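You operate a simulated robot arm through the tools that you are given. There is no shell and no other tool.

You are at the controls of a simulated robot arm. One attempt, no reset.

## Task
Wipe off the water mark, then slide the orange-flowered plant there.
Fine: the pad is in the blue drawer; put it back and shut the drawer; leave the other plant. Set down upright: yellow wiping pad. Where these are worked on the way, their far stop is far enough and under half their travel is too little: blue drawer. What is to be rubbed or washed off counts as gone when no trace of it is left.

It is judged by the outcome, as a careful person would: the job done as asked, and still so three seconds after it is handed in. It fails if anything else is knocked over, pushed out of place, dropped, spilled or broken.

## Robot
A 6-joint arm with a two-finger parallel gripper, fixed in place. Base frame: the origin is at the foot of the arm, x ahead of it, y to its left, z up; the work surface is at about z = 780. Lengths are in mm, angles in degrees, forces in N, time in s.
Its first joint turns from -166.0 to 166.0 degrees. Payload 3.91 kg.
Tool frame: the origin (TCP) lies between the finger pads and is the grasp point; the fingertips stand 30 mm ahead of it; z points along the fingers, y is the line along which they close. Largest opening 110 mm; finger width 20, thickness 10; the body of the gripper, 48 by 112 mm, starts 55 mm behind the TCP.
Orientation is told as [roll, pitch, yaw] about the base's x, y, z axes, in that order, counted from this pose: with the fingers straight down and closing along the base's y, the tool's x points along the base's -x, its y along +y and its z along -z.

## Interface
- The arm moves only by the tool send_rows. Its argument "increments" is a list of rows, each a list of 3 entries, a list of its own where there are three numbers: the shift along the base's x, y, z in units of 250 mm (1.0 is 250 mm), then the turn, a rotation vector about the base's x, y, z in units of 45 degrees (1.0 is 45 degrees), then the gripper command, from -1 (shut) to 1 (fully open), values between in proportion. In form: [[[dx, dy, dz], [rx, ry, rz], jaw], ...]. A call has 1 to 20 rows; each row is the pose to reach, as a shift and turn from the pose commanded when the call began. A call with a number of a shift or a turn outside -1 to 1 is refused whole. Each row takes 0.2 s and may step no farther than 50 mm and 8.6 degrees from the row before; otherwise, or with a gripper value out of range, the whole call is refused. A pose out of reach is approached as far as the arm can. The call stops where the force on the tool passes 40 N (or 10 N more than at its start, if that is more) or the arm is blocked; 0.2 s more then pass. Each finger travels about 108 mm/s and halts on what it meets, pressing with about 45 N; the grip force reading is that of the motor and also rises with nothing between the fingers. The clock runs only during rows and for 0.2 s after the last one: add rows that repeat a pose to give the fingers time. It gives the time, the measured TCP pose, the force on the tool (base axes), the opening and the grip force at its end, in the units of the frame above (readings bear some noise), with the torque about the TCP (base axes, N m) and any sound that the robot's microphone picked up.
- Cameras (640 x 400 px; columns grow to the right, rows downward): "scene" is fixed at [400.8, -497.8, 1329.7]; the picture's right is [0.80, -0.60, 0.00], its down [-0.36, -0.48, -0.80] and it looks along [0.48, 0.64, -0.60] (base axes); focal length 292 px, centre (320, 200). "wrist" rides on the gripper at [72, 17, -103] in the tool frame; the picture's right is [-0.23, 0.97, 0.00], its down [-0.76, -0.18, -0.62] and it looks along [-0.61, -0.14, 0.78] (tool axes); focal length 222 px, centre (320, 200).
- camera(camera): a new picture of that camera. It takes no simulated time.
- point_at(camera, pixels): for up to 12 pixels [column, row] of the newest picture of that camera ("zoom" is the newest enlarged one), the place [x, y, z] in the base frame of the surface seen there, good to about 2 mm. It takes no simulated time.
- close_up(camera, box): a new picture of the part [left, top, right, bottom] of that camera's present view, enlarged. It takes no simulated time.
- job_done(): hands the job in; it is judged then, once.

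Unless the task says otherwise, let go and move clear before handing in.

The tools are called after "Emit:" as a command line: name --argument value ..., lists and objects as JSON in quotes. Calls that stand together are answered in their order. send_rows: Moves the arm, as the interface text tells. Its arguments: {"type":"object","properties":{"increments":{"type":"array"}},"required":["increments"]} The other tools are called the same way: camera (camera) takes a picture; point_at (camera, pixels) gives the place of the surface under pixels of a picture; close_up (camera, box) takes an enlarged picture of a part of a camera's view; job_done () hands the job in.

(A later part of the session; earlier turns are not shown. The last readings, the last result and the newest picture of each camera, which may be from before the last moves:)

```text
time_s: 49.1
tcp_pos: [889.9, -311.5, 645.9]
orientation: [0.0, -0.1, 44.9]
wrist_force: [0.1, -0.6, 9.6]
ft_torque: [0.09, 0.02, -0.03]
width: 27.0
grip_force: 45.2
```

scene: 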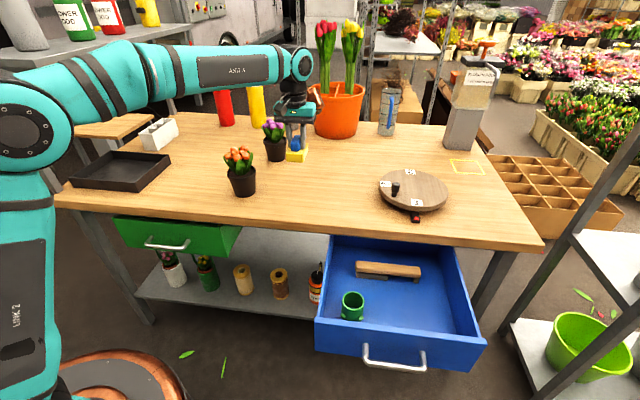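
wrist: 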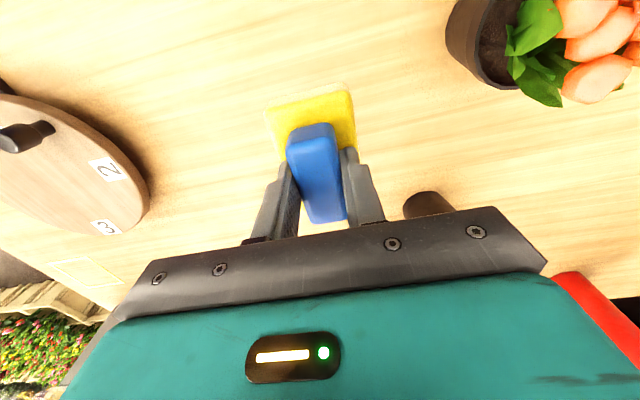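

The pad is resting on the floor (9.6 N). I'll open to 60 mm and lift straight out.

Emit:
send_rows --increments '[[[0, 0, 0.002], [0, 0, 0], -0.2], [[0, 0, 0.002], [0, 0, 0], 0.1], [[0, 0, 0.002], [0, 0, 0], 0.1], [[0, 0, 0.08], [0, 0, 0], 0.1], [[0, 0, 0.22], [0, 0, 0], 0.1], [[0, 0, 0.4], [0, 0, 0], 0.1], [[0, 0, 0.58], [0, 0, 0], 0.1], [[0, 0, 0.76], [0, 0, 0], 0.1], [[0, 0, 0.94], [0, 0, 0], 0.1], [[0, 0, 1.0], [0, 0, 0], 0.1]]'

Emit:
close_up --camera "scene" --box '[310, 230, 490, 380]'

Emit:
camera --camera "wrist"

```text
time_s: 51.3
tcp_pos: [890.9, -311.2, 895.8]
orientation: [-0.1, 0.1, 45.0]
wrist_force: [0.8, 0.3, 0.8]
ft_torque: [0.03, 0.0, 0.01]
width: 60.7
grip_force: 0.0
```

```text
2.67 times, centred on (400, 305) of scene
```

zoom: 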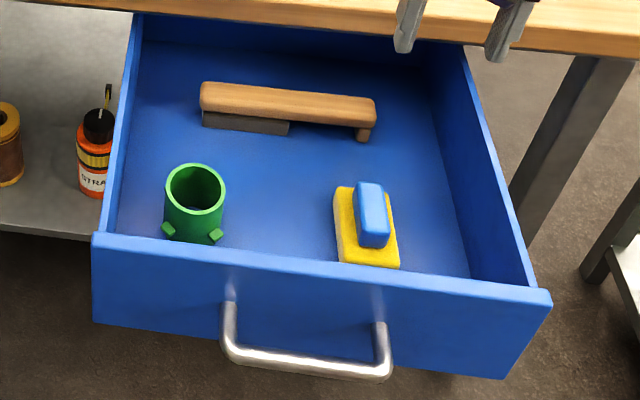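

```text
taken
```

wrist: 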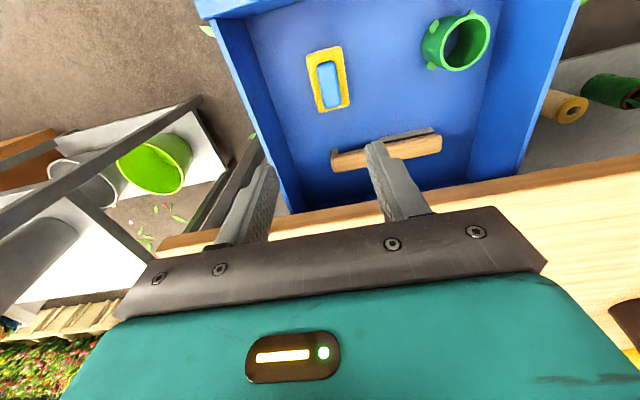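

The pad is back, upright on the drawer floor. Now I reverse the sequence to regrip the handle: swing outward and turn back to yaw −44.8°.

Emit:
send_rows --increments '[[[-0.05, -0.03, 0.03], [0, 0, -0.166], -0.27], [[-0.1, -0.06, 0.06], [0, 0, -0.333], -0.27], [[-0.15, -0.09, 0.09], [0, 0, -0.499], -0.27], [[-0.2, -0.12, 0.12], [0, 0, -0.665], -0.27], [[-0.25, -0.15, 0.136], [0, 0, -0.832], -0.27], [[-0.3, -0.18, 0.136], [0, 0, -0.998], -0.27]]'

Emit:
send_rows --increments '[[[-0.05, -0.03, 0], [0, 0, -0.166], -0.27], [[-0.1, -0.06, 0], [0, 0, -0.333], -0.27], [[-0.15, -0.09, 0], [0, 0, -0.499], -0.27], [[-0.2, -0.12, 0], [0, 0, -0.665], -0.27], [[-0.25, -0.15, 0], [0, 0, -0.832], -0.27], [[-0.3, -0.176, 0], [0, 0, -0.997], -0.27], [[-0.3, -0.176, 0], [0, 0, -0.997], -0.27]]'

```text
time_s: 52.7
tcp_pos: [816.2, -356.8, 929.6]
orientation: [0.0, 0.1, -0.2]
wrist_force: [-0.7, -0.7, -0.6]
ft_torque: [-0.01, -0.04, -0.01]
width: 40.0
grip_force: 0.1
```

```text
time_s: 54.3
tcp_pos: [739.8, -399.9, 928.7]
orientation: [-0.1, 0.2, -44.9]
wrist_force: [0.3, 0.7, -0.4]
ft_torque: [0.01, 0.03, 0.01]
width: 40.0
grip_force: 0.1
```

Yaw is back at −44.9°. Tilting 60° again to the pose I used when backing off the handle.

Emit:
send_rows --increments '[[[-0.05, -0.016, -0.02], [0.118, -0.1175, 0], -0.27], [[-0.1, -0.032, -0.04], [0.2365, -0.235, 0], -0.27], [[-0.15, -0.048, -0.06], [0.355, -0.352, 0], -0.27], [[-0.2, -0.064, -0.08], [0.473, -0.4695, 0], -0.27], [[-0.25, -0.08, -0.11], [0.591, -0.587, 0], -0.27], [[-0.3, -0.1, -0.14], [0.7095, -0.704, 0], -0.27], [[-0.35, -0.12, -0.17], [0.828, -0.8215, 0], -0.27], [[-0.371, -0.124, -0.207], [0.946, -0.939, 0], -0.27], [[-0.371, -0.124, -0.207], [0.946, -0.939, 0], -0.27]]'

Emit:
camera --camera "scene"

Emit:
camera --camera "wrist"

```text
time_s: 56.3
tcp_pos: [648.1, -431.5, 878.8]
orientation: [60.0, 0.2, -44.8]
wrist_force: [0.0, 0.5, 0.3]
ft_torque: [-0.03, -0.04, 0.0]
width: 40.3
grip_force: 0.1
```

```text
taken
```

scene: 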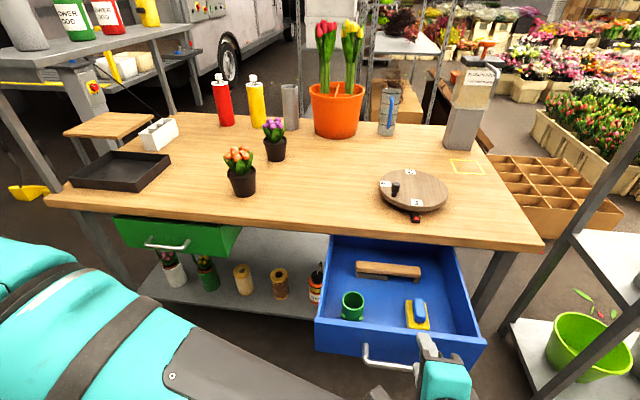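

```text
taken
```

wrist: 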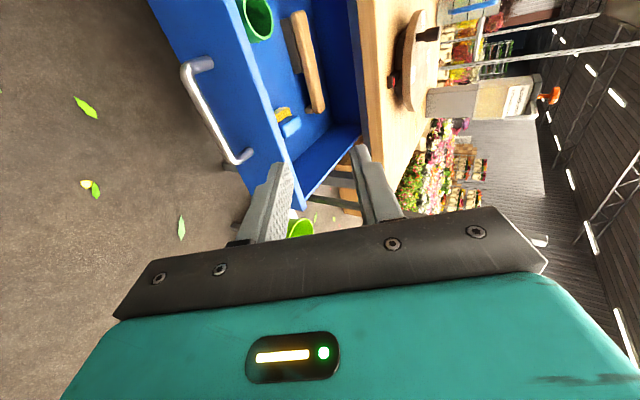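

Same pose as before. I'll descend to just behind and above the handle, then check the bar's location.

Emit:
send_rows --increments '[[[0, 0, -0.15], [0, 0, 0], -0.27], [[0, 0, -0.32], [0, 0, 0], -0.27], [[0, 0, -0.5], [0, 0, 0], -0.27], [[0, 0, -0.65], [0, 0, 0], -0.27], [[0, 0, -0.706], [0, 0, 0], -0.27], [[0, 0, -0.706], [0, 0, 0], -0.27]]'

Emit:
camera --camera "wrist"

```text
time_s: 57.7
tcp_pos: [645.7, -430.4, 702.1]
orientation: [59.9, 0.1, -44.8]
wrist_force: [-0.6, -0.4, 0.9]
ft_torque: [-0.04, 0.0, -0.01]
width: 40.6
grip_force: 0.0
```

```text
taken
```

wrist: 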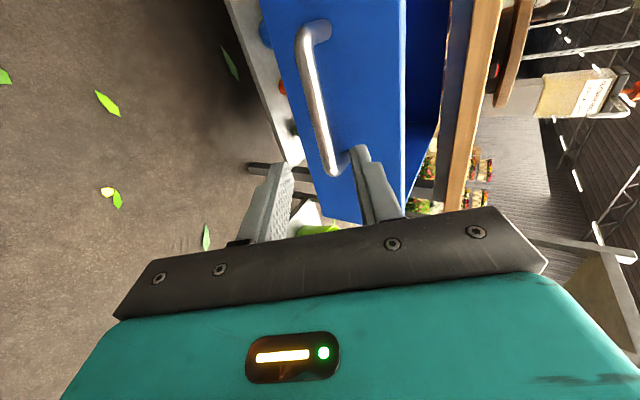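

Emit:
point_at --camera "wrist" --pixels '[[305, 60], [312, 95], [320, 130], [327, 160], [360, 100]]'

```text
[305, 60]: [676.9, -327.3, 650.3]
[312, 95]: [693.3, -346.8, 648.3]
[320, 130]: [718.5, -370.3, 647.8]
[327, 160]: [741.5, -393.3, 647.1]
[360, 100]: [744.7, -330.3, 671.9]
```

The bar is where expected, with its surface at about (705,-358,648). I'll move in along the tool axis and grip it.

Emit:
send_rows --increments '[[[0.08, 0.079, -0.064], [0, 0, 0], -0.27], [[0.16, 0.158, -0.128], [0, 0, 0], -0.27], [[0.21, 0.207, -0.168], [0, 0, 0], -0.27], [[0.25, 0.246, -0.2], [0, 0, 0], -0.27], [[0.25, 0.246, -0.2], [0, 0, 0], -0.27], [[0.25, 0.246, -0.2], [0, 0, 0], -0.6], [[0.25, 0.246, -0.2], [0, 0, 0], -1], [[0.25, 0.246, -0.2], [0, 0, 0], -1], [[0.25, 0.246, -0.2], [0, 0, 0], -1]]'

Emit:
camera --camera "wrist"

```text
time_s: 59.7
tcp_pos: [710.0, -368.8, 651.0]
orientation: [59.9, 0.2, -44.8]
wrist_force: [-1.2, 0.3, -13.1]
ft_torque: [-0.51, -0.26, -0.2]
width: 15.6
grip_force: 45.4
```

```text
taken
```

wrist: 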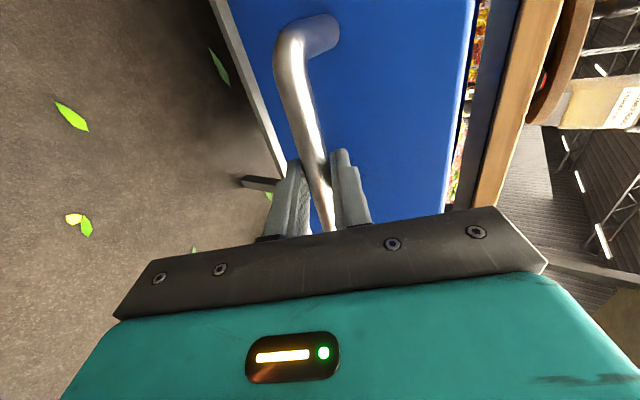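

The bar is held again. I'll push the drawer shut along its travel, steadily.

Emit:
send_rows --increments '[[[0.04, 0.04, -0.005], [0, 0, 0], -1], [[0.1, 0.1, -0.007], [0, 0, 0], -1], [[0.16, 0.16, -0.007], [0, 0, 0], -1], [[0.22, 0.22, -0.007], [0, 0, 0], -1], [[0.28, 0.28, -0.007], [0, 0, 0], -1], [[0.34, 0.34, -0.007], [0, 0, 0], -1], [[0.4, 0.4, -0.007], [0, 0, 0], -1], [[0.46, 0.46, -0.007], [0, 0, 0], -1], [[0.52, 0.52, -0.007], [0, 0, 0], -1], [[0.58, 0.58, -0.007], [0, 0, 0], -1], [[0.64, 0.64, -0.007], [0, 0, 0], -1], [[0.7, 0.7, -0.007], [0, 0, 0], -1]]'

```text
time_s: 62.3
tcp_pos: [885.0, -193.3, 650.9]
orientation: [59.9, 0.0, -44.8]
wrist_force: [-4.7, 6.2, 31.4]
ft_torque: [0.12, -0.36, 0.45]
width: 15.8
grip_force: 44.6
```

About 23 mm remains, and there's some vertical strain (31 N), so I raise slightly while pushing the rest.

Emit:
send_rows --increments '[[[0.004, 0.004, 0.006], [0, 0, 0], -1], [[0.03, 0.03, 0.006], [0, 0, 0], -1], [[0.055, 0.055, 0.006], [0, 0, 0], -1], [[0.065, 0.065, 0.006], [0, 0, 0], -1], [[0.069, 0.069, 0.006], [0, 0, 0], -1], [[0.072, 0.072, 0.006], [0, 0, 0], -1]]'

Emit:
camera --camera "scene"

Emit:
camera --camera "wrist"

```text
time_s: 63.7
tcp_pos: [901.0, -178.4, 651.8]
orientation: [59.9, 0.1, -44.9]
wrist_force: [-38.7, -13.2, 4.7]
ft_torque: [-0.28, 0.02, 0.44]
width: 15.7
grip_force: 44.3
```

```text
taken
```

scene: 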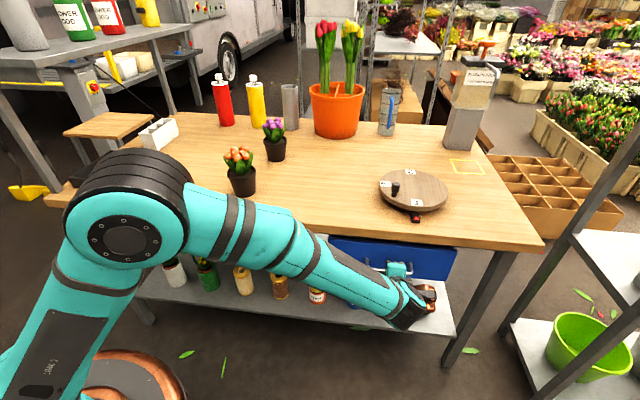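

```text
taken
```

wrist: 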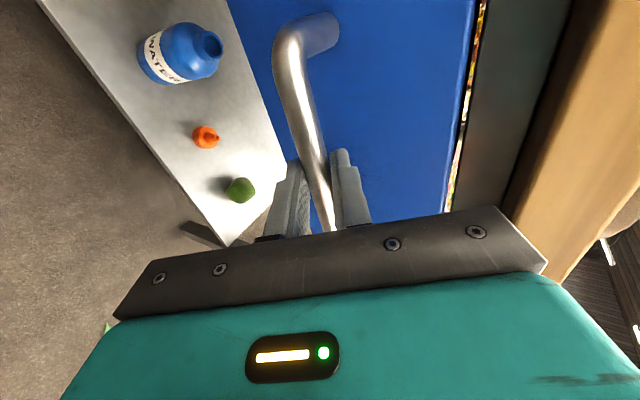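

The reaction is 37 N against the push, so the drawer is at its closed stop. I'll release, back off, and measure the face against the start (n = −557 to −560).

Emit:
send_rows --increments '[[[-0.003, -0.003, 0], [0, 0, 0], -1], [[-0.003, -0.003, 0], [0, 0, 0], -0.6], [[-0.003, -0.003, 0], [0, 0, 0], -0.27], [[-0.003, -0.003, 0], [0, 0, 0], -0.27], [[-0.06, -0.06, 0.045], [0, 0, 0], -0.27], [[-0.14, -0.142, 0.11], [0, 0, 0], -0.27], [[-0.24, -0.243, 0.15], [0, 0, 0], -0.27], [[-0.36, -0.363, 0.2], [0, 0, 0], -0.27], [[-0.48, -0.48, 0.25], [0, 0, 0], -0.27], [[-0.48, -0.48, 0.25], [0, 0, 0], -0.27]]'

Emit:
camera --camera "wrist"

Emit:
close_up --camera "scene" --box '[310, 150, 500, 290]'

```text
time_s: 65.9
tcp_pos: [780.9, -296.0, 713.5]
orientation: [60.0, 0.1, -44.8]
wrist_force: [-0.1, -0.3, 0.4]
ft_torque: [-0.02, 0.01, -0.05]
width: 40.0
grip_force: 0.0
```

```text
taken
```

wrist: 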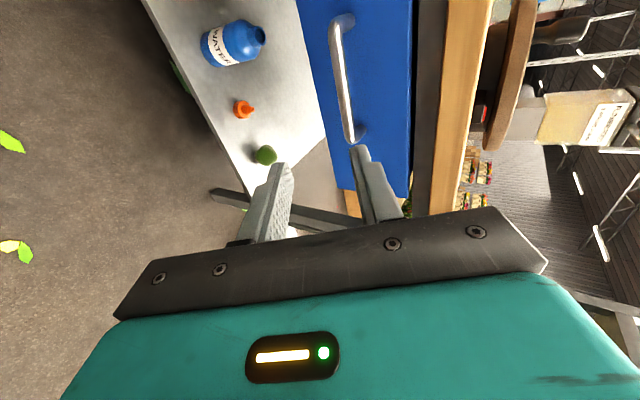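

```text
2.86 times, centred on (405, 220) of scene
```

zoom: 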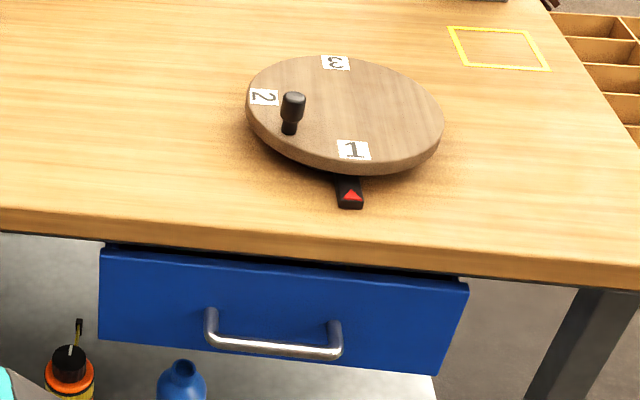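

The drawer picture matches the starting one, so it is fully shut. Next, I measure the orange plant's pot.

Emit:
close_up --camera "scene" --box '[210, 140, 290, 205]'

```text
6.15 times, centred on (250, 172) of scene
```

zoom: 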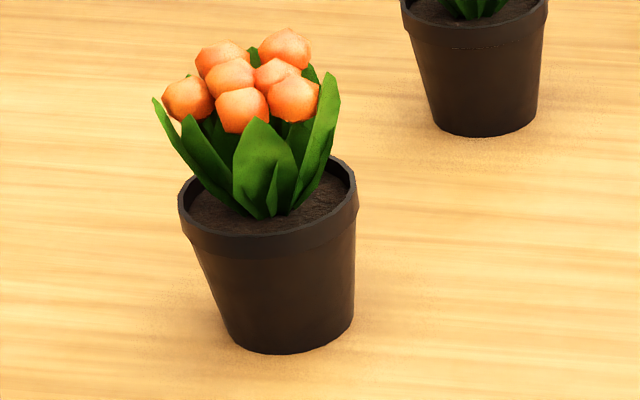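

Emit:
point_at --camera "zoom" --pixels '[[182, 205], [356, 185], [270, 235], [268, 255], [280, 345], [232, 330], [352, 315], [228, 112], [288, 45], [190, 95], [335, 95], [342, 165]]'

```text
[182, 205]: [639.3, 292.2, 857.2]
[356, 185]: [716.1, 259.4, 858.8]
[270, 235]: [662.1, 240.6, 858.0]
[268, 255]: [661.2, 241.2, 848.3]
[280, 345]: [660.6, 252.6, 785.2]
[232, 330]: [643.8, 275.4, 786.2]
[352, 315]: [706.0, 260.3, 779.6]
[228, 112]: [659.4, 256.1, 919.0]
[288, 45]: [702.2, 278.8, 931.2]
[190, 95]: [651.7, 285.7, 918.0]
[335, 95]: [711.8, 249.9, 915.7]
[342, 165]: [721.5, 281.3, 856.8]
```

Pot: centre about (680.5,278), rim radius 42 at z≈859, base radius ~31, and flowers reach up to 935. I'll grip it low and nearly horizontally from the front edge, so first I rise clear of the table.

Emit:
send_rows --increments '[[[-0.06, 0, 0.15], [0, 0, 0], 0.3], [[-0.14, 0, 0.31], [0, 0, 0], 0.6], [[-0.22, 0, 0.47], [0, 0, 0], 1], [[-0.3, 0, 0.63], [0, 0, 0], 1], [[-0.38, 0, 0.79], [0, 0, 0], 1], [[-0.46, 0, 0.95], [0, 0, 0], 1], [[-0.46, 0, 0.95], [0, 0, 0], 1]]'

```text
time_s: 67.5
tcp_pos: [666.8, -296.1, 951.0]
orientation: [59.9, 0.1, -44.8]
wrist_force: [0.3, -0.5, -0.1]
ft_torque: [0.0, 0.01, 0.01]
width: 110.2
grip_force: 0.1
```

Now I twist the tool +90° about its own axis in two halves, so the fingers close horizontally with the camera on top, while moving left in front of the table.

Emit:
send_rows --increments '[[[-0.03, 0.1, 0], [0.1017, 0.1024, -0.0833], 1], [[-0.06, 0.2, 0], [0.2034, 0.2048, -0.1667], 1], [[-0.09, 0.3, 0], [0.3051, 0.3073, -0.25], 1], [[-0.12, 0.4, 0], [0.4068, 0.4097, -0.3333], 1], [[-0.15, 0.5, 0], [0.5085, 0.5121, -0.4167], 1], [[-0.18, 0.6, 0], [0.6102, 0.6145, -0.5], 1], [[-0.18, 0.6, 0], [0.6102, 0.6145, -0.5], 1]]'

Emit:
camera --camera "scene"

Emit:
camera --camera "wrist"

```text
time_s: 69.1
tcp_pos: [623.4, -145.7, 952.1]
orientation: [50.6, 37.9, -71.5]
wrist_force: [-0.2, 0.0, -0.6]
ft_torque: [0.0, 0.02, 0.01]
width: 110.0
grip_force: 0.1
```

```text
taken
```

scene: 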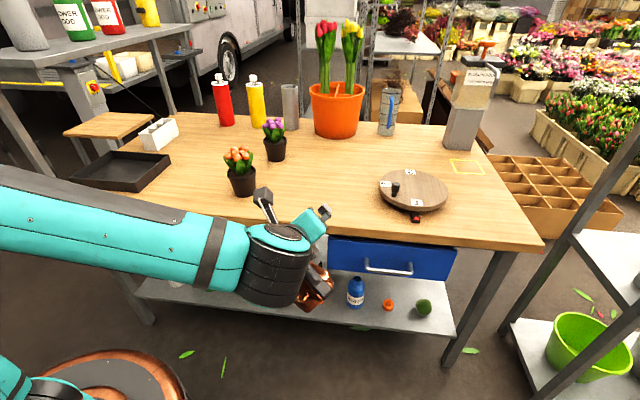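

```text
taken
```

wrist: 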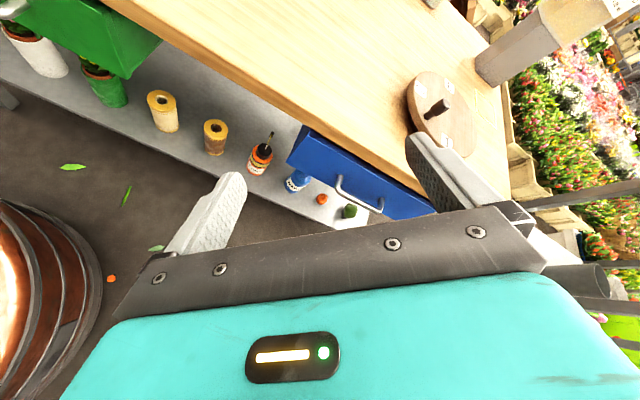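

The twist goes the right way (tool x now has an upward component of 0.61). I'll do the second half and keep moving left toward the plant's front.

Emit:
send_rows --increments '[[[-0.03, 0.1, 0], [0.1017, 0.1024, -0.0833], 1], [[-0.06, 0.2, 0], [0.2034, 0.2048, -0.1667], 1], [[-0.09, 0.3, 0], [0.3051, 0.3073, -0.25], 1], [[-0.12, 0.4, 0], [0.4068, 0.4097, -0.3333], 1], [[-0.15, 0.5, 0], [0.5085, 0.5121, -0.4167], 1], [[-0.18, 0.6, 0], [0.6102, 0.6145, -0.5], 1], [[-0.18, 0.6, 0], [0.6102, 0.6145, -0.5], 1]]'

Emit:
camera --camera "scene"

Emit:
camera --camera "wrist"

```text
time_s: 70.7
tcp_pos: [576.8, 3.9, 950.0]
orientation: [-0.3, 60.0, -134.9]
wrist_force: [0.1, 0.6, -0.6]
ft_torque: [0.0, -0.01, -0.01]
width: 110.2
grip_force: 0.0
```

```text
taken
```

scene: 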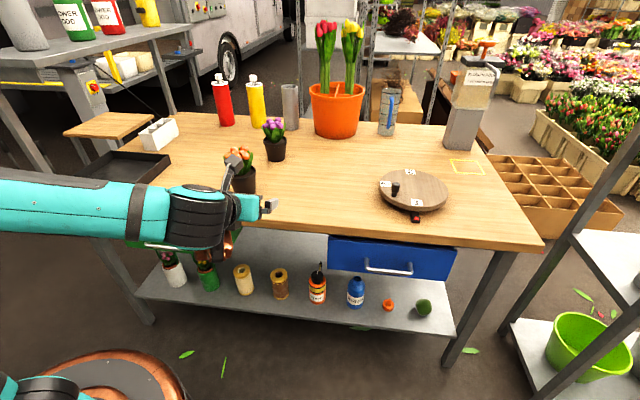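

```text
taken
```

wrist: 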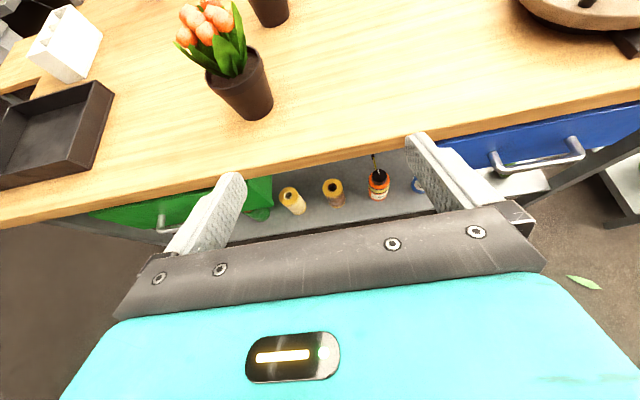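

The camera is on top, the tool points at azimuth ~45° and tilts 60°, and the plant is in view at (240,80). I'll tilt to 70° and move in front of the plant at z≈900.

Emit:
send_rows --increments '[[[0.01, 0.12, -0.03], [0.026, -0.026, 0], 1], [[0.02, 0.25, -0.06], [0.052, -0.052, 0], 1], [[0.034, 0.38, -0.1], [0.078, -0.078, 0], 1], [[0.045, 0.5, -0.13], [0.105, -0.105, 0], 1], [[0.056, 0.63, -0.17], [0.131, -0.131, 0], 1], [[0.068, 0.75, -0.2], [0.157, -0.157, 0], 1], [[0.068, 0.75, -0.2], [0.157, -0.157, 0], 1]]'

Emit:
camera --camera "wrist"

Emit:
camera --camera "scene"

```text
time_s: 72.3
tcp_pos: [594.7, 191.9, 901.3]
orientation: [0.0, 70.0, -134.8]
wrist_force: [-0.1, 0.1, 0.0]
ft_torque: [0.02, 0.03, -0.02]
width: 110.0
grip_force: 0.1
```

```text
taken
```

wrist: 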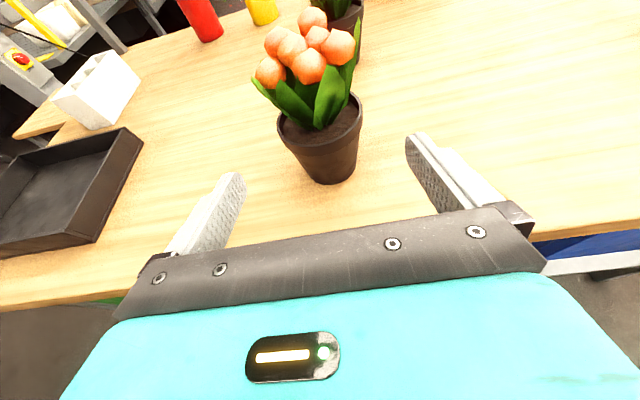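

```text
taken
```

scene: 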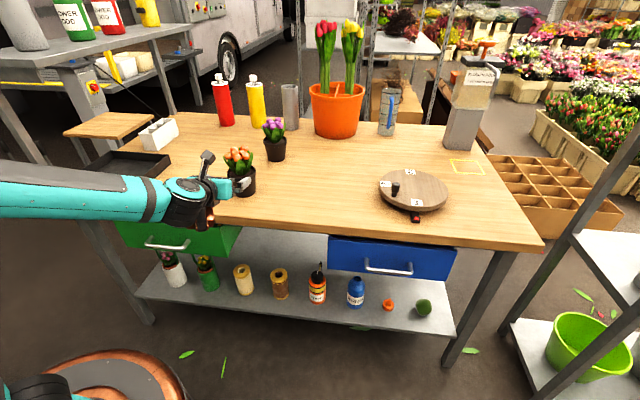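

The pot is centred ahead between the fingers (wrist (325,140)). I'll measure its rim and base from this view.

Emit:
close_up --camera "wrist" --box '[250, 60, 390, 200]'

```text
2.86 times, centred on (320, 130) of wrist
```

zoom: 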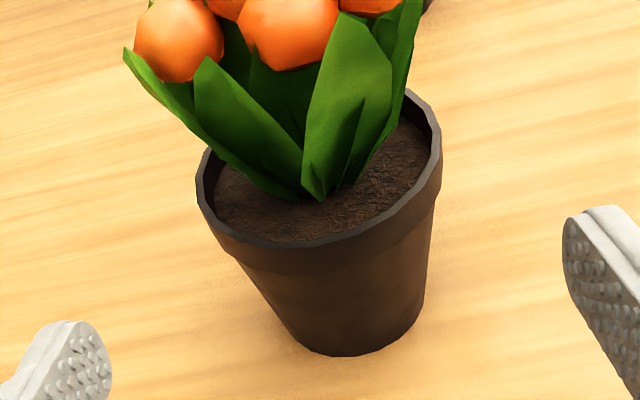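

Emit:
point_at --camera "zoom" --pixels '[[199, 190], [440, 160], [320, 240], [320, 262], [350, 350], [290, 320], [422, 305], [215, 160], [420, 110], [340, 300], [330, 275]]'

```text
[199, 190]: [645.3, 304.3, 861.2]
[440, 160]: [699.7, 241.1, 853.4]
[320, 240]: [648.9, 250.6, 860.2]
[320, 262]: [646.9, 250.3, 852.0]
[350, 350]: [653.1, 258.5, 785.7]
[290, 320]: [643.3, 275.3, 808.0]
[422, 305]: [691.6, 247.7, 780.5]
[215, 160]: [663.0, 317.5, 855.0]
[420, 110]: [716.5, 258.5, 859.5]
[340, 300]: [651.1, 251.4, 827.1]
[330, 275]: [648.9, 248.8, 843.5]
```

Fitting the rim gives the pot centre at (680,280), radius 42.5. I'll lower to z≈818 in front of it and then look again before going in.

Emit:
send_rows --increments '[[[-0.003, 0.003, -0.1], [0, 0, 0], 1], [[-0.006, 0.005, -0.2], [0, 0, 0], 1], [[-0.006, 0.005, -0.29], [0, 0, 0], 1], [[-0.006, 0.005, -0.332], [0, 0, 0], 1], [[-0.006, 0.005, -0.332], [0, 0, 0], 1]]'

Emit:
camera --camera "wrist"

Emit:
close_up --camera "scene" --box '[130, 120, 300, 230]'

```text
time_s: 73.5
tcp_pos: [594.2, 193.0, 819.8]
orientation: [0.0, 70.0, -134.8]
wrist_force: [0.4, 1.1, 0.4]
ft_torque: [0.0, -0.04, -0.01]
width: 109.9
grip_force: 0.1
```

```text
taken
```

wrist: 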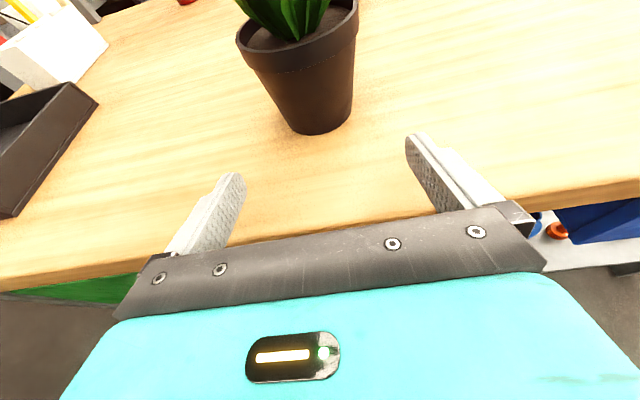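

```text
3.64 times, centred on (215, 175) of scene
```

zoom: 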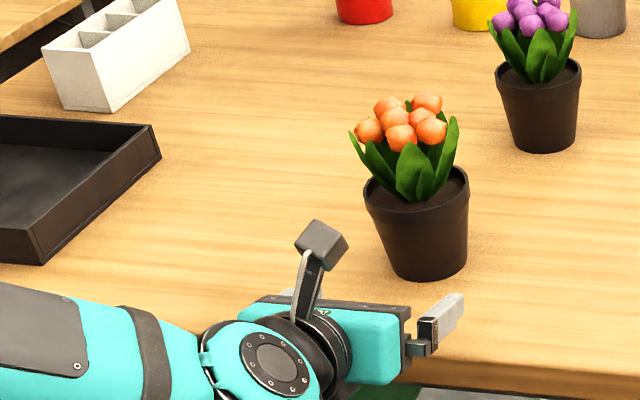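

The fingers are low, level with the lower pot wall, and centred on it. I'll advance 110 mm straight in with the jaw fully open.

Emit:
send_rows --increments '[[[0.07, 0.07, 0], [0, 0, 0], 1], [[0.14, 0.14, 0], [0, 0, 0], 1], [[0.2, 0.2, 0], [0, 0, 0], 1], [[0.26, 0.26, 0], [0, 0, 0], 1], [[0.311, 0.314, 0], [0, 0, 0], 1], [[0.311, 0.314, 0], [0, 0, 0], 1]]'

Emit:
camera --camera "wrist"

Emit:
close_up --camera "scene" --box '[130, 120, 300, 230]'

```text
time_s: 74.2
tcp_pos: [630.7, 228.1, 818.1]
orientation: [0.1, 69.9, -134.9]
wrist_force: [-13.2, -15.7, 7.7]
ft_torque: [-1.02, 1.27, 0.56]
width: 110.0
grip_force: 0.1
stopped in row 3: the force on the tool passed its limit at 89 N (the readings are from after the stop); the commanded pose is now the measured one
```

```text
taken
```

wrist: 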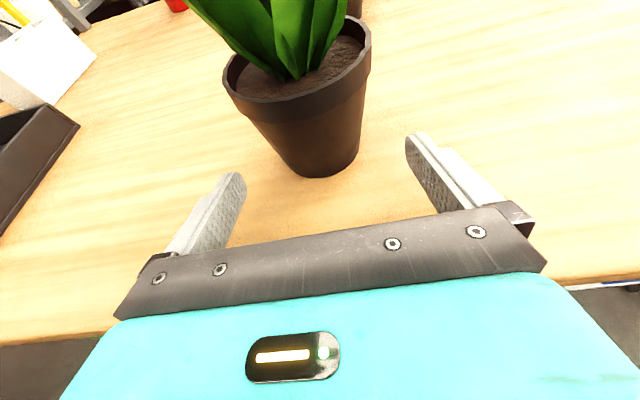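

```text
3.64 times, centred on (215, 175) of scene
```

zoom: 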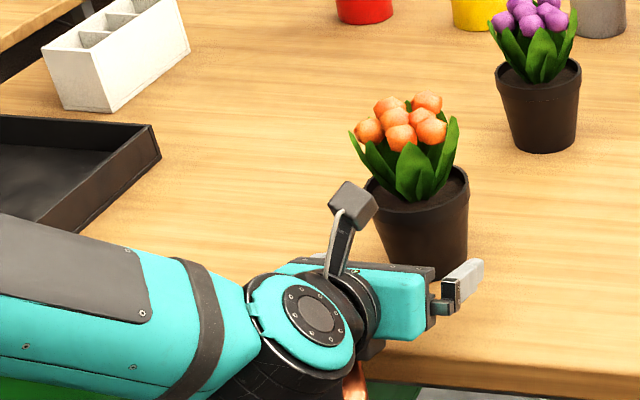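

The call stopped on a contact, but the pot has not moved in either picture. Something on the wrist seems to be meeting the table edge (copper/black part near zoom (355,375)). I'll measure before backing out.

Emit:
point_at --camera "zoom" --pixels '[[355, 378], [370, 348], [400, 335], [430, 340], [330, 340], [300, 375], [440, 375], [395, 370], [410, 290], [345, 330]]'

Emit:
close_up --camera "scene" --box '[170, 170, 270, 250]'

```text
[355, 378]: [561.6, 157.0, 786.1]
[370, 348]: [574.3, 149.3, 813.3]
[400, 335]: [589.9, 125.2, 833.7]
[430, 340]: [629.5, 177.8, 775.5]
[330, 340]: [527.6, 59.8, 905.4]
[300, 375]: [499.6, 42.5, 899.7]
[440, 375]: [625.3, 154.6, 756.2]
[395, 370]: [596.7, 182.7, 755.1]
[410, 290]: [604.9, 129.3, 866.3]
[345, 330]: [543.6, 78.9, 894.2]
```

```text
5.00 times, centred on (220, 210) of scene
```

zoom: 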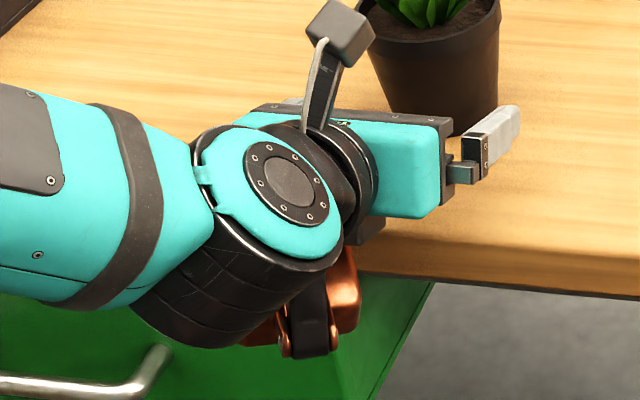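

From force and torque, the contact lies at about (572,203,761): the copper part under the wrist meeting the table edge, not the plant. I'll measure that part so the next approach stays clear of it.

Emit:
point_at --camera "zoom" --pixels '[[350, 265], [352, 300], [335, 330], [290, 345], [325, 350], [255, 335], [308, 320], [340, 325], [370, 230], [285, 320]]'

```text
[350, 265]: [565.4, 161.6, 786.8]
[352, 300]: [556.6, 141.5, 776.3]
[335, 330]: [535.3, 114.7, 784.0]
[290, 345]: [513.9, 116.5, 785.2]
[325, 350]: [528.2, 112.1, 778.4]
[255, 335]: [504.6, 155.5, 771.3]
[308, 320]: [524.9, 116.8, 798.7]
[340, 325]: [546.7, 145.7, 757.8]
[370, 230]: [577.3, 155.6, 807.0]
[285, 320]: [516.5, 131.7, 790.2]
```

Backing straight out and up first, then I'll look at that part from clear air.

Emit:
send_rows --increments '[[[-0.03, -0.03, 0], [0, 0, 0], 1], [[-0.1, -0.1, 0], [0, 0, 0], 1], [[-0.18, -0.18, 0.03], [0, 0, 0], 1], [[-0.26, -0.26, 0.12], [0, 0, 0], 1], [[-0.28, -0.28, 0.28], [0, 0, 0], 1], [[-0.28, -0.28, 0.46], [0, 0, 0], 1], [[-0.28, -0.28, 0.64], [0, 0, 0], 1], [[-0.28, -0.28, 0.64], [0, 0, 0], 1]]'

Emit:
camera --camera "scene"

Emit:
close_up --camera "scene" --box '[130, 130, 250, 230]'

```text
time_s: 76.0
tcp_pos: [562.2, 159.1, 979.2]
orientation: [0.0, 69.9, -134.9]
wrist_force: [-1.0, 0.0, 0.1]
ft_torque: [0.02, 0.02, -0.02]
width: 110.0
grip_force: 0.1
```

```text
taken
```

scene: 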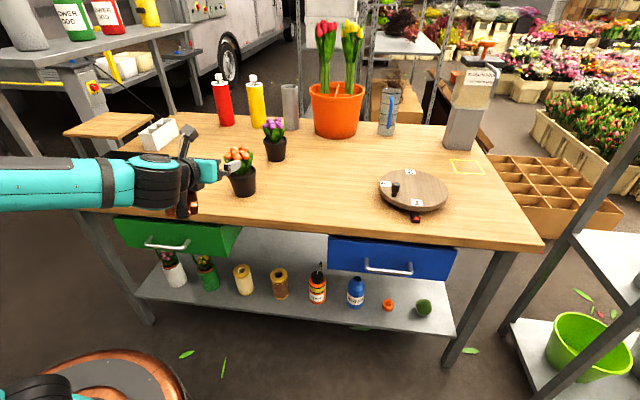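

```text
4.00 times, centred on (190, 180) of scene
```

zoom: 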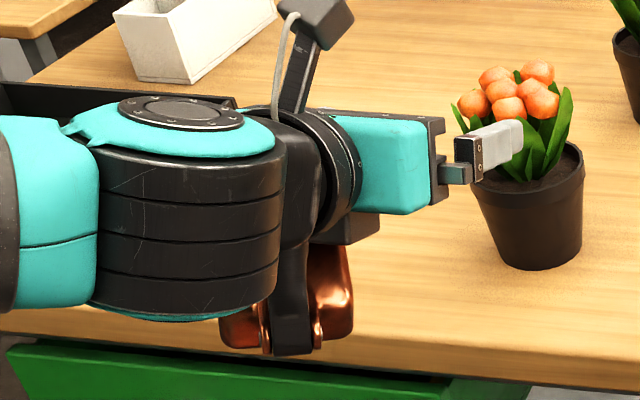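

Emit:
point_at --camera "zoom" --pixels '[[335, 250], [350, 300], [345, 332], [320, 345], [290, 352], [235, 340], [325, 285], [365, 230], [190, 315], [270, 300], [375, 235], [255, 250]]'

Emit:
close_up --camera "scene" --box '[160, 170, 230, 225]'

```text
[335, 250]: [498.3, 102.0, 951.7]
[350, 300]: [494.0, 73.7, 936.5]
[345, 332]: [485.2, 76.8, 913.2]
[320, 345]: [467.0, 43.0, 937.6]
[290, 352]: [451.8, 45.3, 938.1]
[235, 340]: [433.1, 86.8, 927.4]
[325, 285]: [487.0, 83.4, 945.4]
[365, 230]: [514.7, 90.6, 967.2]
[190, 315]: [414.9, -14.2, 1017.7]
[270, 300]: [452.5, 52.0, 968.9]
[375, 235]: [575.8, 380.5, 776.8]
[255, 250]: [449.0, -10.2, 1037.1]
```

```text
7.27 times, centred on (195, 198) of scene
```

zoom: 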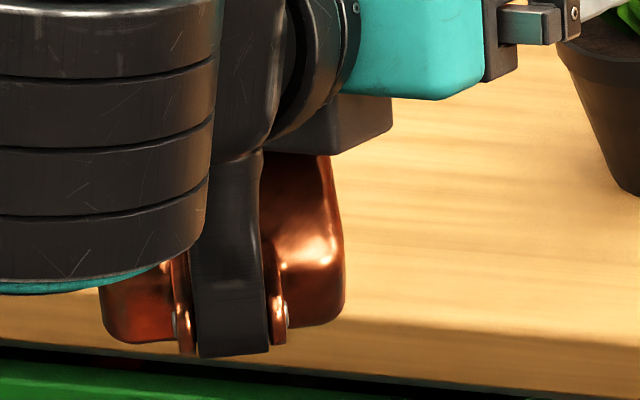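

The copper part hangs about 105 mm below the tool axis, reaching forward to roughly 35 mm behind the TCP. So I'll use a 60° tilt and grip the pot by its rim band (z≈853), which keeps that part above the table top; first to a standoff at z=863.

Emit:
send_rows --increments '[[[0.02, 0.02, -0.04], [-0.052, 0.052, 0], 1], [[0.04, 0.04, -0.14], [-0.105, 0.105, 0], 1], [[0.06, 0.07, -0.27], [-0.157, 0.157, 0], 1], [[0.088, 0.098, -0.4], [-0.157, 0.157, 0], 1], [[0.088, 0.098, -0.462], [-0.157, 0.157, 0], 1], [[0.088, 0.098, -0.462], [-0.157, 0.157, 0], 1]]'

Emit:
camera --camera "wrist"

Emit:
close_up --camera "scene" --box '[140, 130, 260, 230]'

```text
time_s: 77.4
tcp_pos: [581.8, 185.9, 862.9]
orientation: [-0.1, 59.9, -135.0]
wrist_force: [-1.1, -0.1, -0.1]
ft_torque: [-0.03, 0.0, 0.02]
width: 109.8
grip_force: 0.0
```

```text
taken
```

wrist: 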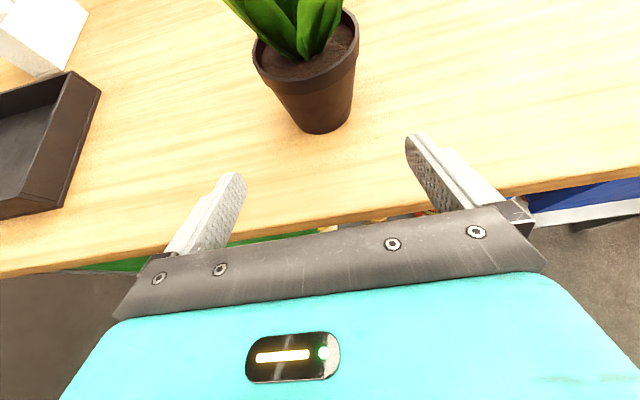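

```text
4.00 times, centred on (200, 180) of scene
```

zoom: 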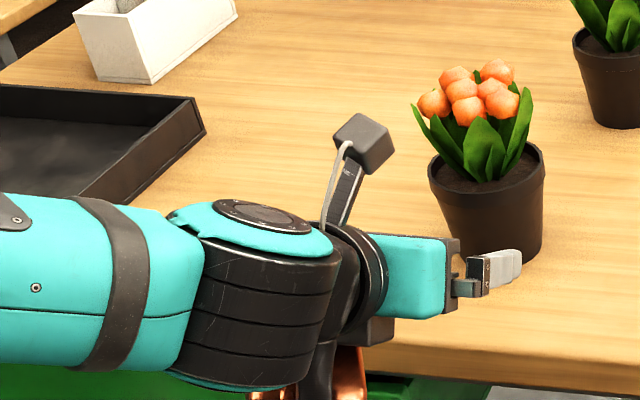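

Standoff reached. I'll measure the copper part's lowest visible points, the table edge, and the pot again.

Emit:
point_at --camera "zoom" --pixels '[[345, 355], [350, 380], [355, 395], [320, 390], [375, 330], [432, 190], [543, 165], [475, 212], [435, 95], [470, 125], [485, 130], [415, 108]]'

Emit:
close_up --camera "scene" --box '[195, 200, 255, 250]'

```text
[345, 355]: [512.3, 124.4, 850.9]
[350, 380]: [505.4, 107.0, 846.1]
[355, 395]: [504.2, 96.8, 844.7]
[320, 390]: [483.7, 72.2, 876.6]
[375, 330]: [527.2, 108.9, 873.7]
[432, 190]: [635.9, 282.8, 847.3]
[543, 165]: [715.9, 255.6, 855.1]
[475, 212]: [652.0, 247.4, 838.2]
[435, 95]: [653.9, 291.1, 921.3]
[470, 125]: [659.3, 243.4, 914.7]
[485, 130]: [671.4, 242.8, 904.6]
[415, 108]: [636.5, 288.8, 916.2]
```

```text
8.00 times, centred on (225, 225) of scene
```

zoom: 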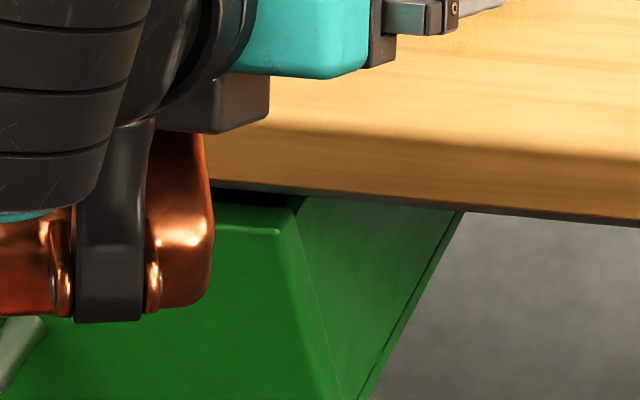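

Emit:
point_at --camera "zoom" --pixels '[[205, 200], [200, 290], [185, 304], [160, 308], [110, 320], [20, 312], [205, 170], [208, 250], [180, 145]]'

```text
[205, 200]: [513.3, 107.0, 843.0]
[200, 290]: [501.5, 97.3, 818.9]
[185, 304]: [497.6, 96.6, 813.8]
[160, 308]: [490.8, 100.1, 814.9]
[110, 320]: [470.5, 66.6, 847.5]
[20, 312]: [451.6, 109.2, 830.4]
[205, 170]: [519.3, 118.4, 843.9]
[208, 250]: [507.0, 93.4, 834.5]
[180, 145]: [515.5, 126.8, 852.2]
```

The copper part's underside will pass about 12–14 mm above the table top at TCP z=866, and the front leaf tip (659,243,915) clears the gripper body. I'll raise 3 mm and advance part way first.

Emit:
send_rows --increments '[[[0, 0, 0.014], [0, 0, 0], 1], [[0.05, 0.05, 0.014], [0, 0, 0], 1], [[0.1, 0.1, 0.014], [0, 0, 0], 1], [[0.15, 0.15, 0.014], [0, 0, 0], 1], [[0.2, 0.2, 0.014], [0, 0, 0], 1], [[0.2, 0.2, 0.014], [0, 0, 0], 1]]'

Emit:
camera --camera "wrist"

Emit:
close_up --camera "scene" --box '[150, 130, 270, 230]'

```text
time_s: 78.8
tcp_pos: [634.0, 233.7, 867.2]
orientation: [-0.2, 59.9, -135.0]
wrist_force: [0.0, 0.1, -0.3]
ft_torque: [0.01, -0.02, 0.01]
width: 110.1
grip_force: 0.1
```

```text
taken
```

wrist: 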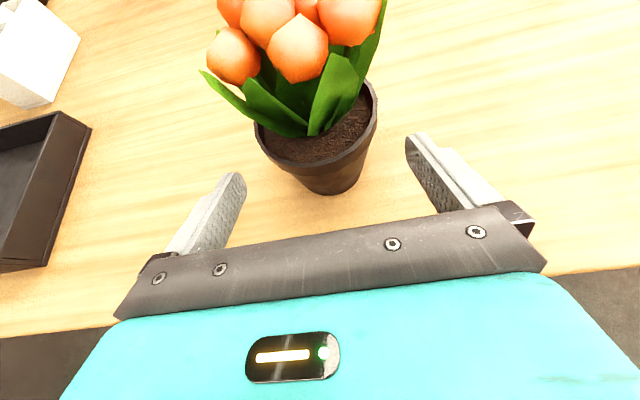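

```text
4.00 times, centred on (210, 180) of scene
```

zoom: 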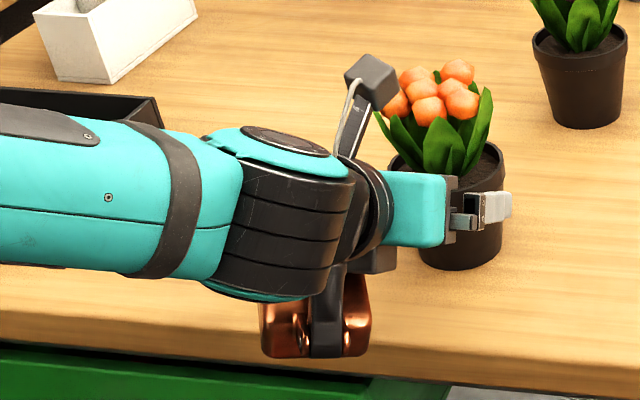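

Clear past the spot where it hit before. I'll recheck the rim from the wrist view for final alignment.

Emit:
point_at --camera "wrist" --pixels '[[257, 135], [376, 108], [320, 161], [285, 156], [352, 146], [335, 190], [300, 50], [340, 70], [230, 60]]'

```text
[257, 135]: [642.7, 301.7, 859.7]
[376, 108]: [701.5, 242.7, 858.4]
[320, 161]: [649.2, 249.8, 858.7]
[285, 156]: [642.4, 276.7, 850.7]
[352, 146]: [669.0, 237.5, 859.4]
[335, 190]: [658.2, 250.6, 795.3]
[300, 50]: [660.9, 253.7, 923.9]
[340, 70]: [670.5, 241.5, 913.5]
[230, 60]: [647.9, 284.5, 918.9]
```

The pot centre is confirmed at (680,280). I'll advance the last 46 mm, then look before closing.

Emit:
send_rows --increments '[[[0.04, 0.04, 0], [0, 0, 0], 1], [[0.08, 0.08, 0], [0, 0, 0], 1], [[0.11, 0.11, 0], [0, 0, 0], 1], [[0.131, 0.132, 0], [0, 0, 0], 1], [[0.131, 0.132, 0], [0, 0, 0], 1]]'

Emit:
camera --camera "wrist"

Emit:
close_up --camera "scene" --box '[160, 130, 280, 230]'

```text
time_s: 80.0
tcp_pos: [665.9, 267.8, 865.9]
orientation: [0.0, 59.8, -134.9]
wrist_force: [-0.2, 0.1, -0.8]
ft_torque: [0.02, -0.01, -0.01]
width: 110.1
grip_force: 0.1
```

```text
taken
```

wrist: 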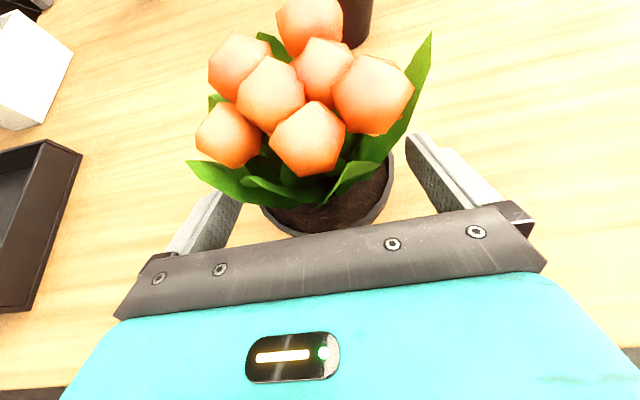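

```text
4.00 times, centred on (220, 180) of scene
```

zoom: 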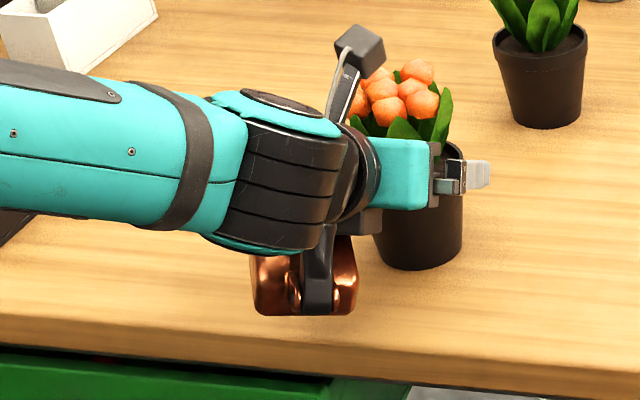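

The rim sits between the fingers and no contact force shows. I'll close gently on the rim.

Emit:
send_rows --increments '[[[0, 0, 0], [0, 0, 0], 0.8], [[0, 0, 0], [0, 0, 0], 0.65], [[0, 0, 0], [0, 0, 0], 0.55], [[0, 0, 0], [0, 0, 0], 0.45], [[0, 0, 0], [0, 0, 0], 0.35], [[0, 0, 0], [0, 0, 0], 0.35]]'

Emit:
camera --camera "wrist"

Emit:
close_up --camera "scene" --box '[160, 130, 280, 230]'

```text
time_s: 81.4
tcp_pos: [666.5, 266.9, 866.5]
orientation: [-0.1, 59.9, -135.0]
wrist_force: [1.5, -0.2, 1.2]
ft_torque: [0.07, -0.02, -0.01]
width: 88.4
grip_force: 45.5
```

```text
taken
```

wrist: 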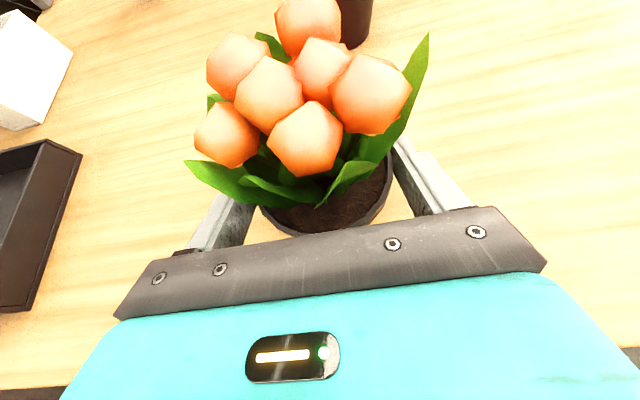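

```text
4.00 times, centred on (220, 180) of scene
```

zoom: 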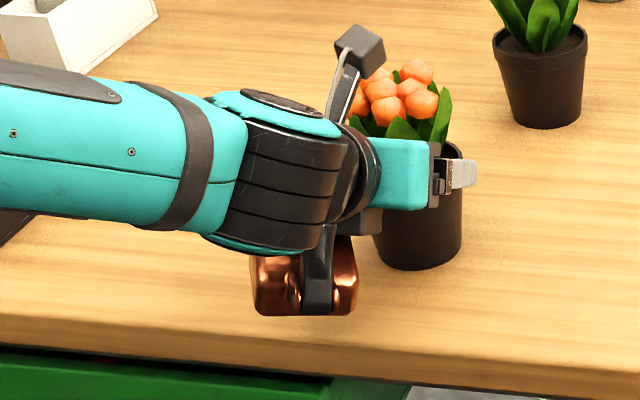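

The rim is held at 88.4 mm with the pot upright and no side load. Now I slide it along the table to the mark's centre at about (871,141).

Emit:
send_rows --increments '[[[0.02, -0.015, 0], [0, 0, 0], 0.35], [[0.06, -0.044, 0], [0, 0, 0], 0.35], [[0.11, -0.08, 0], [0, 0, 0], 0.35], [[0.16, -0.116, 0], [0, 0, 0], 0.35], [[0.21, -0.153, 0], [0, 0, 0], 0.35], [[0.26, -0.189, 0], [0, 0, 0], 0.35], [[0.31, -0.226, 0], [0, 0, 0], 0.35], [[0.36, -0.262, 0], [0, 0, 0], 0.35], [[0.41, -0.298, 0], [0, 0, 0], 0.35], [[0.46, -0.335, 0], [0, 0, 0], 0.35], [[0.51, -0.371, 0], [0, 0, 0], 0.35], [[0.56, -0.408, 0], [0, 0, 0], 0.35], [[0.61, -0.444, 0], [0, 0, 0], 0.35], [[0.66, -0.48, 0], [0, 0, 0], 0.35], [[0.71, -0.517, 0], [0, 0, 0], 0.35], [[0.745, -0.542, 0], [0, 0, 0], 0.35], [[0.764, -0.556, 0], [0, 0, 0], 0.35], [[0.764, -0.556, 0], [0, 0, 0], 0.35]]'

Emit:
camera --camera "scene"

Emit:
camera --camera "wrist"

Emit:
close_up --camera "scene" --box '[240, 120, 370, 230]'

```text
time_s: 85.2
tcp_pos: [857.0, 127.6, 865.7]
orientation: [-0.1, 59.9, -134.9]
wrist_force: [-0.8, -0.3, 0.7]
ft_torque: [-0.02, 0.02, 0.02]
width: 88.9
grip_force: 45.2
```

```text
taken
```

scene: 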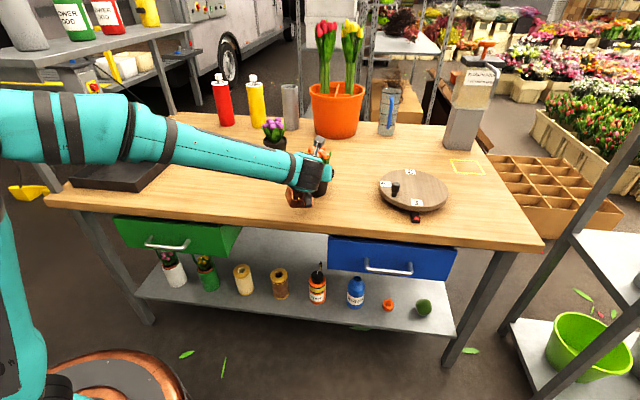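

```text
taken
```

wrist: 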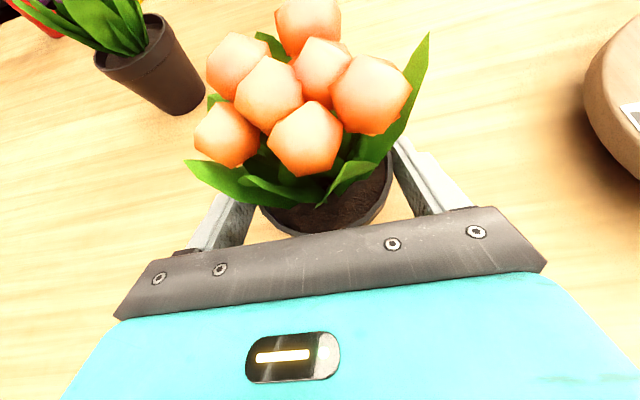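

```text
3.64 times, centred on (305, 175) of scene
```

zoom: 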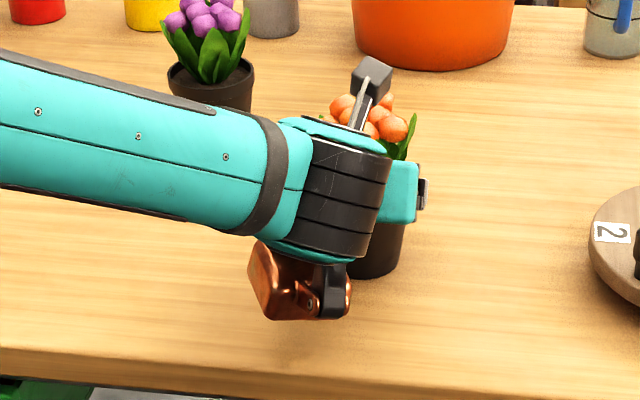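

The pot is at about (871,142) and forces are near zero. I'll check that its base is on the table and that the purple plant is where it was.

Emit:
point_at --camera "zoom" --pixels '[[375, 272], [375, 278], [395, 262], [355, 272], [212, 105], [240, 100], [400, 240]]'

Emit:
point_at --camera "wrist" --pixels '[[300, 228], [350, 220], [385, 195], [190, 110], [165, 112]]'

```text
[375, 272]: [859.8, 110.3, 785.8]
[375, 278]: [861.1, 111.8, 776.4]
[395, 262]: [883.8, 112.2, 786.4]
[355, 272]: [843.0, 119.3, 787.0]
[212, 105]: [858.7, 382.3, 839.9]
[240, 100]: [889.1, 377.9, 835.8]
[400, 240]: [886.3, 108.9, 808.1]
```

```text
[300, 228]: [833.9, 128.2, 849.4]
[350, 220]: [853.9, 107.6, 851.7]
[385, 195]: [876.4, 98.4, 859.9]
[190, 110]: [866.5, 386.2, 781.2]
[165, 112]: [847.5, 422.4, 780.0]
```

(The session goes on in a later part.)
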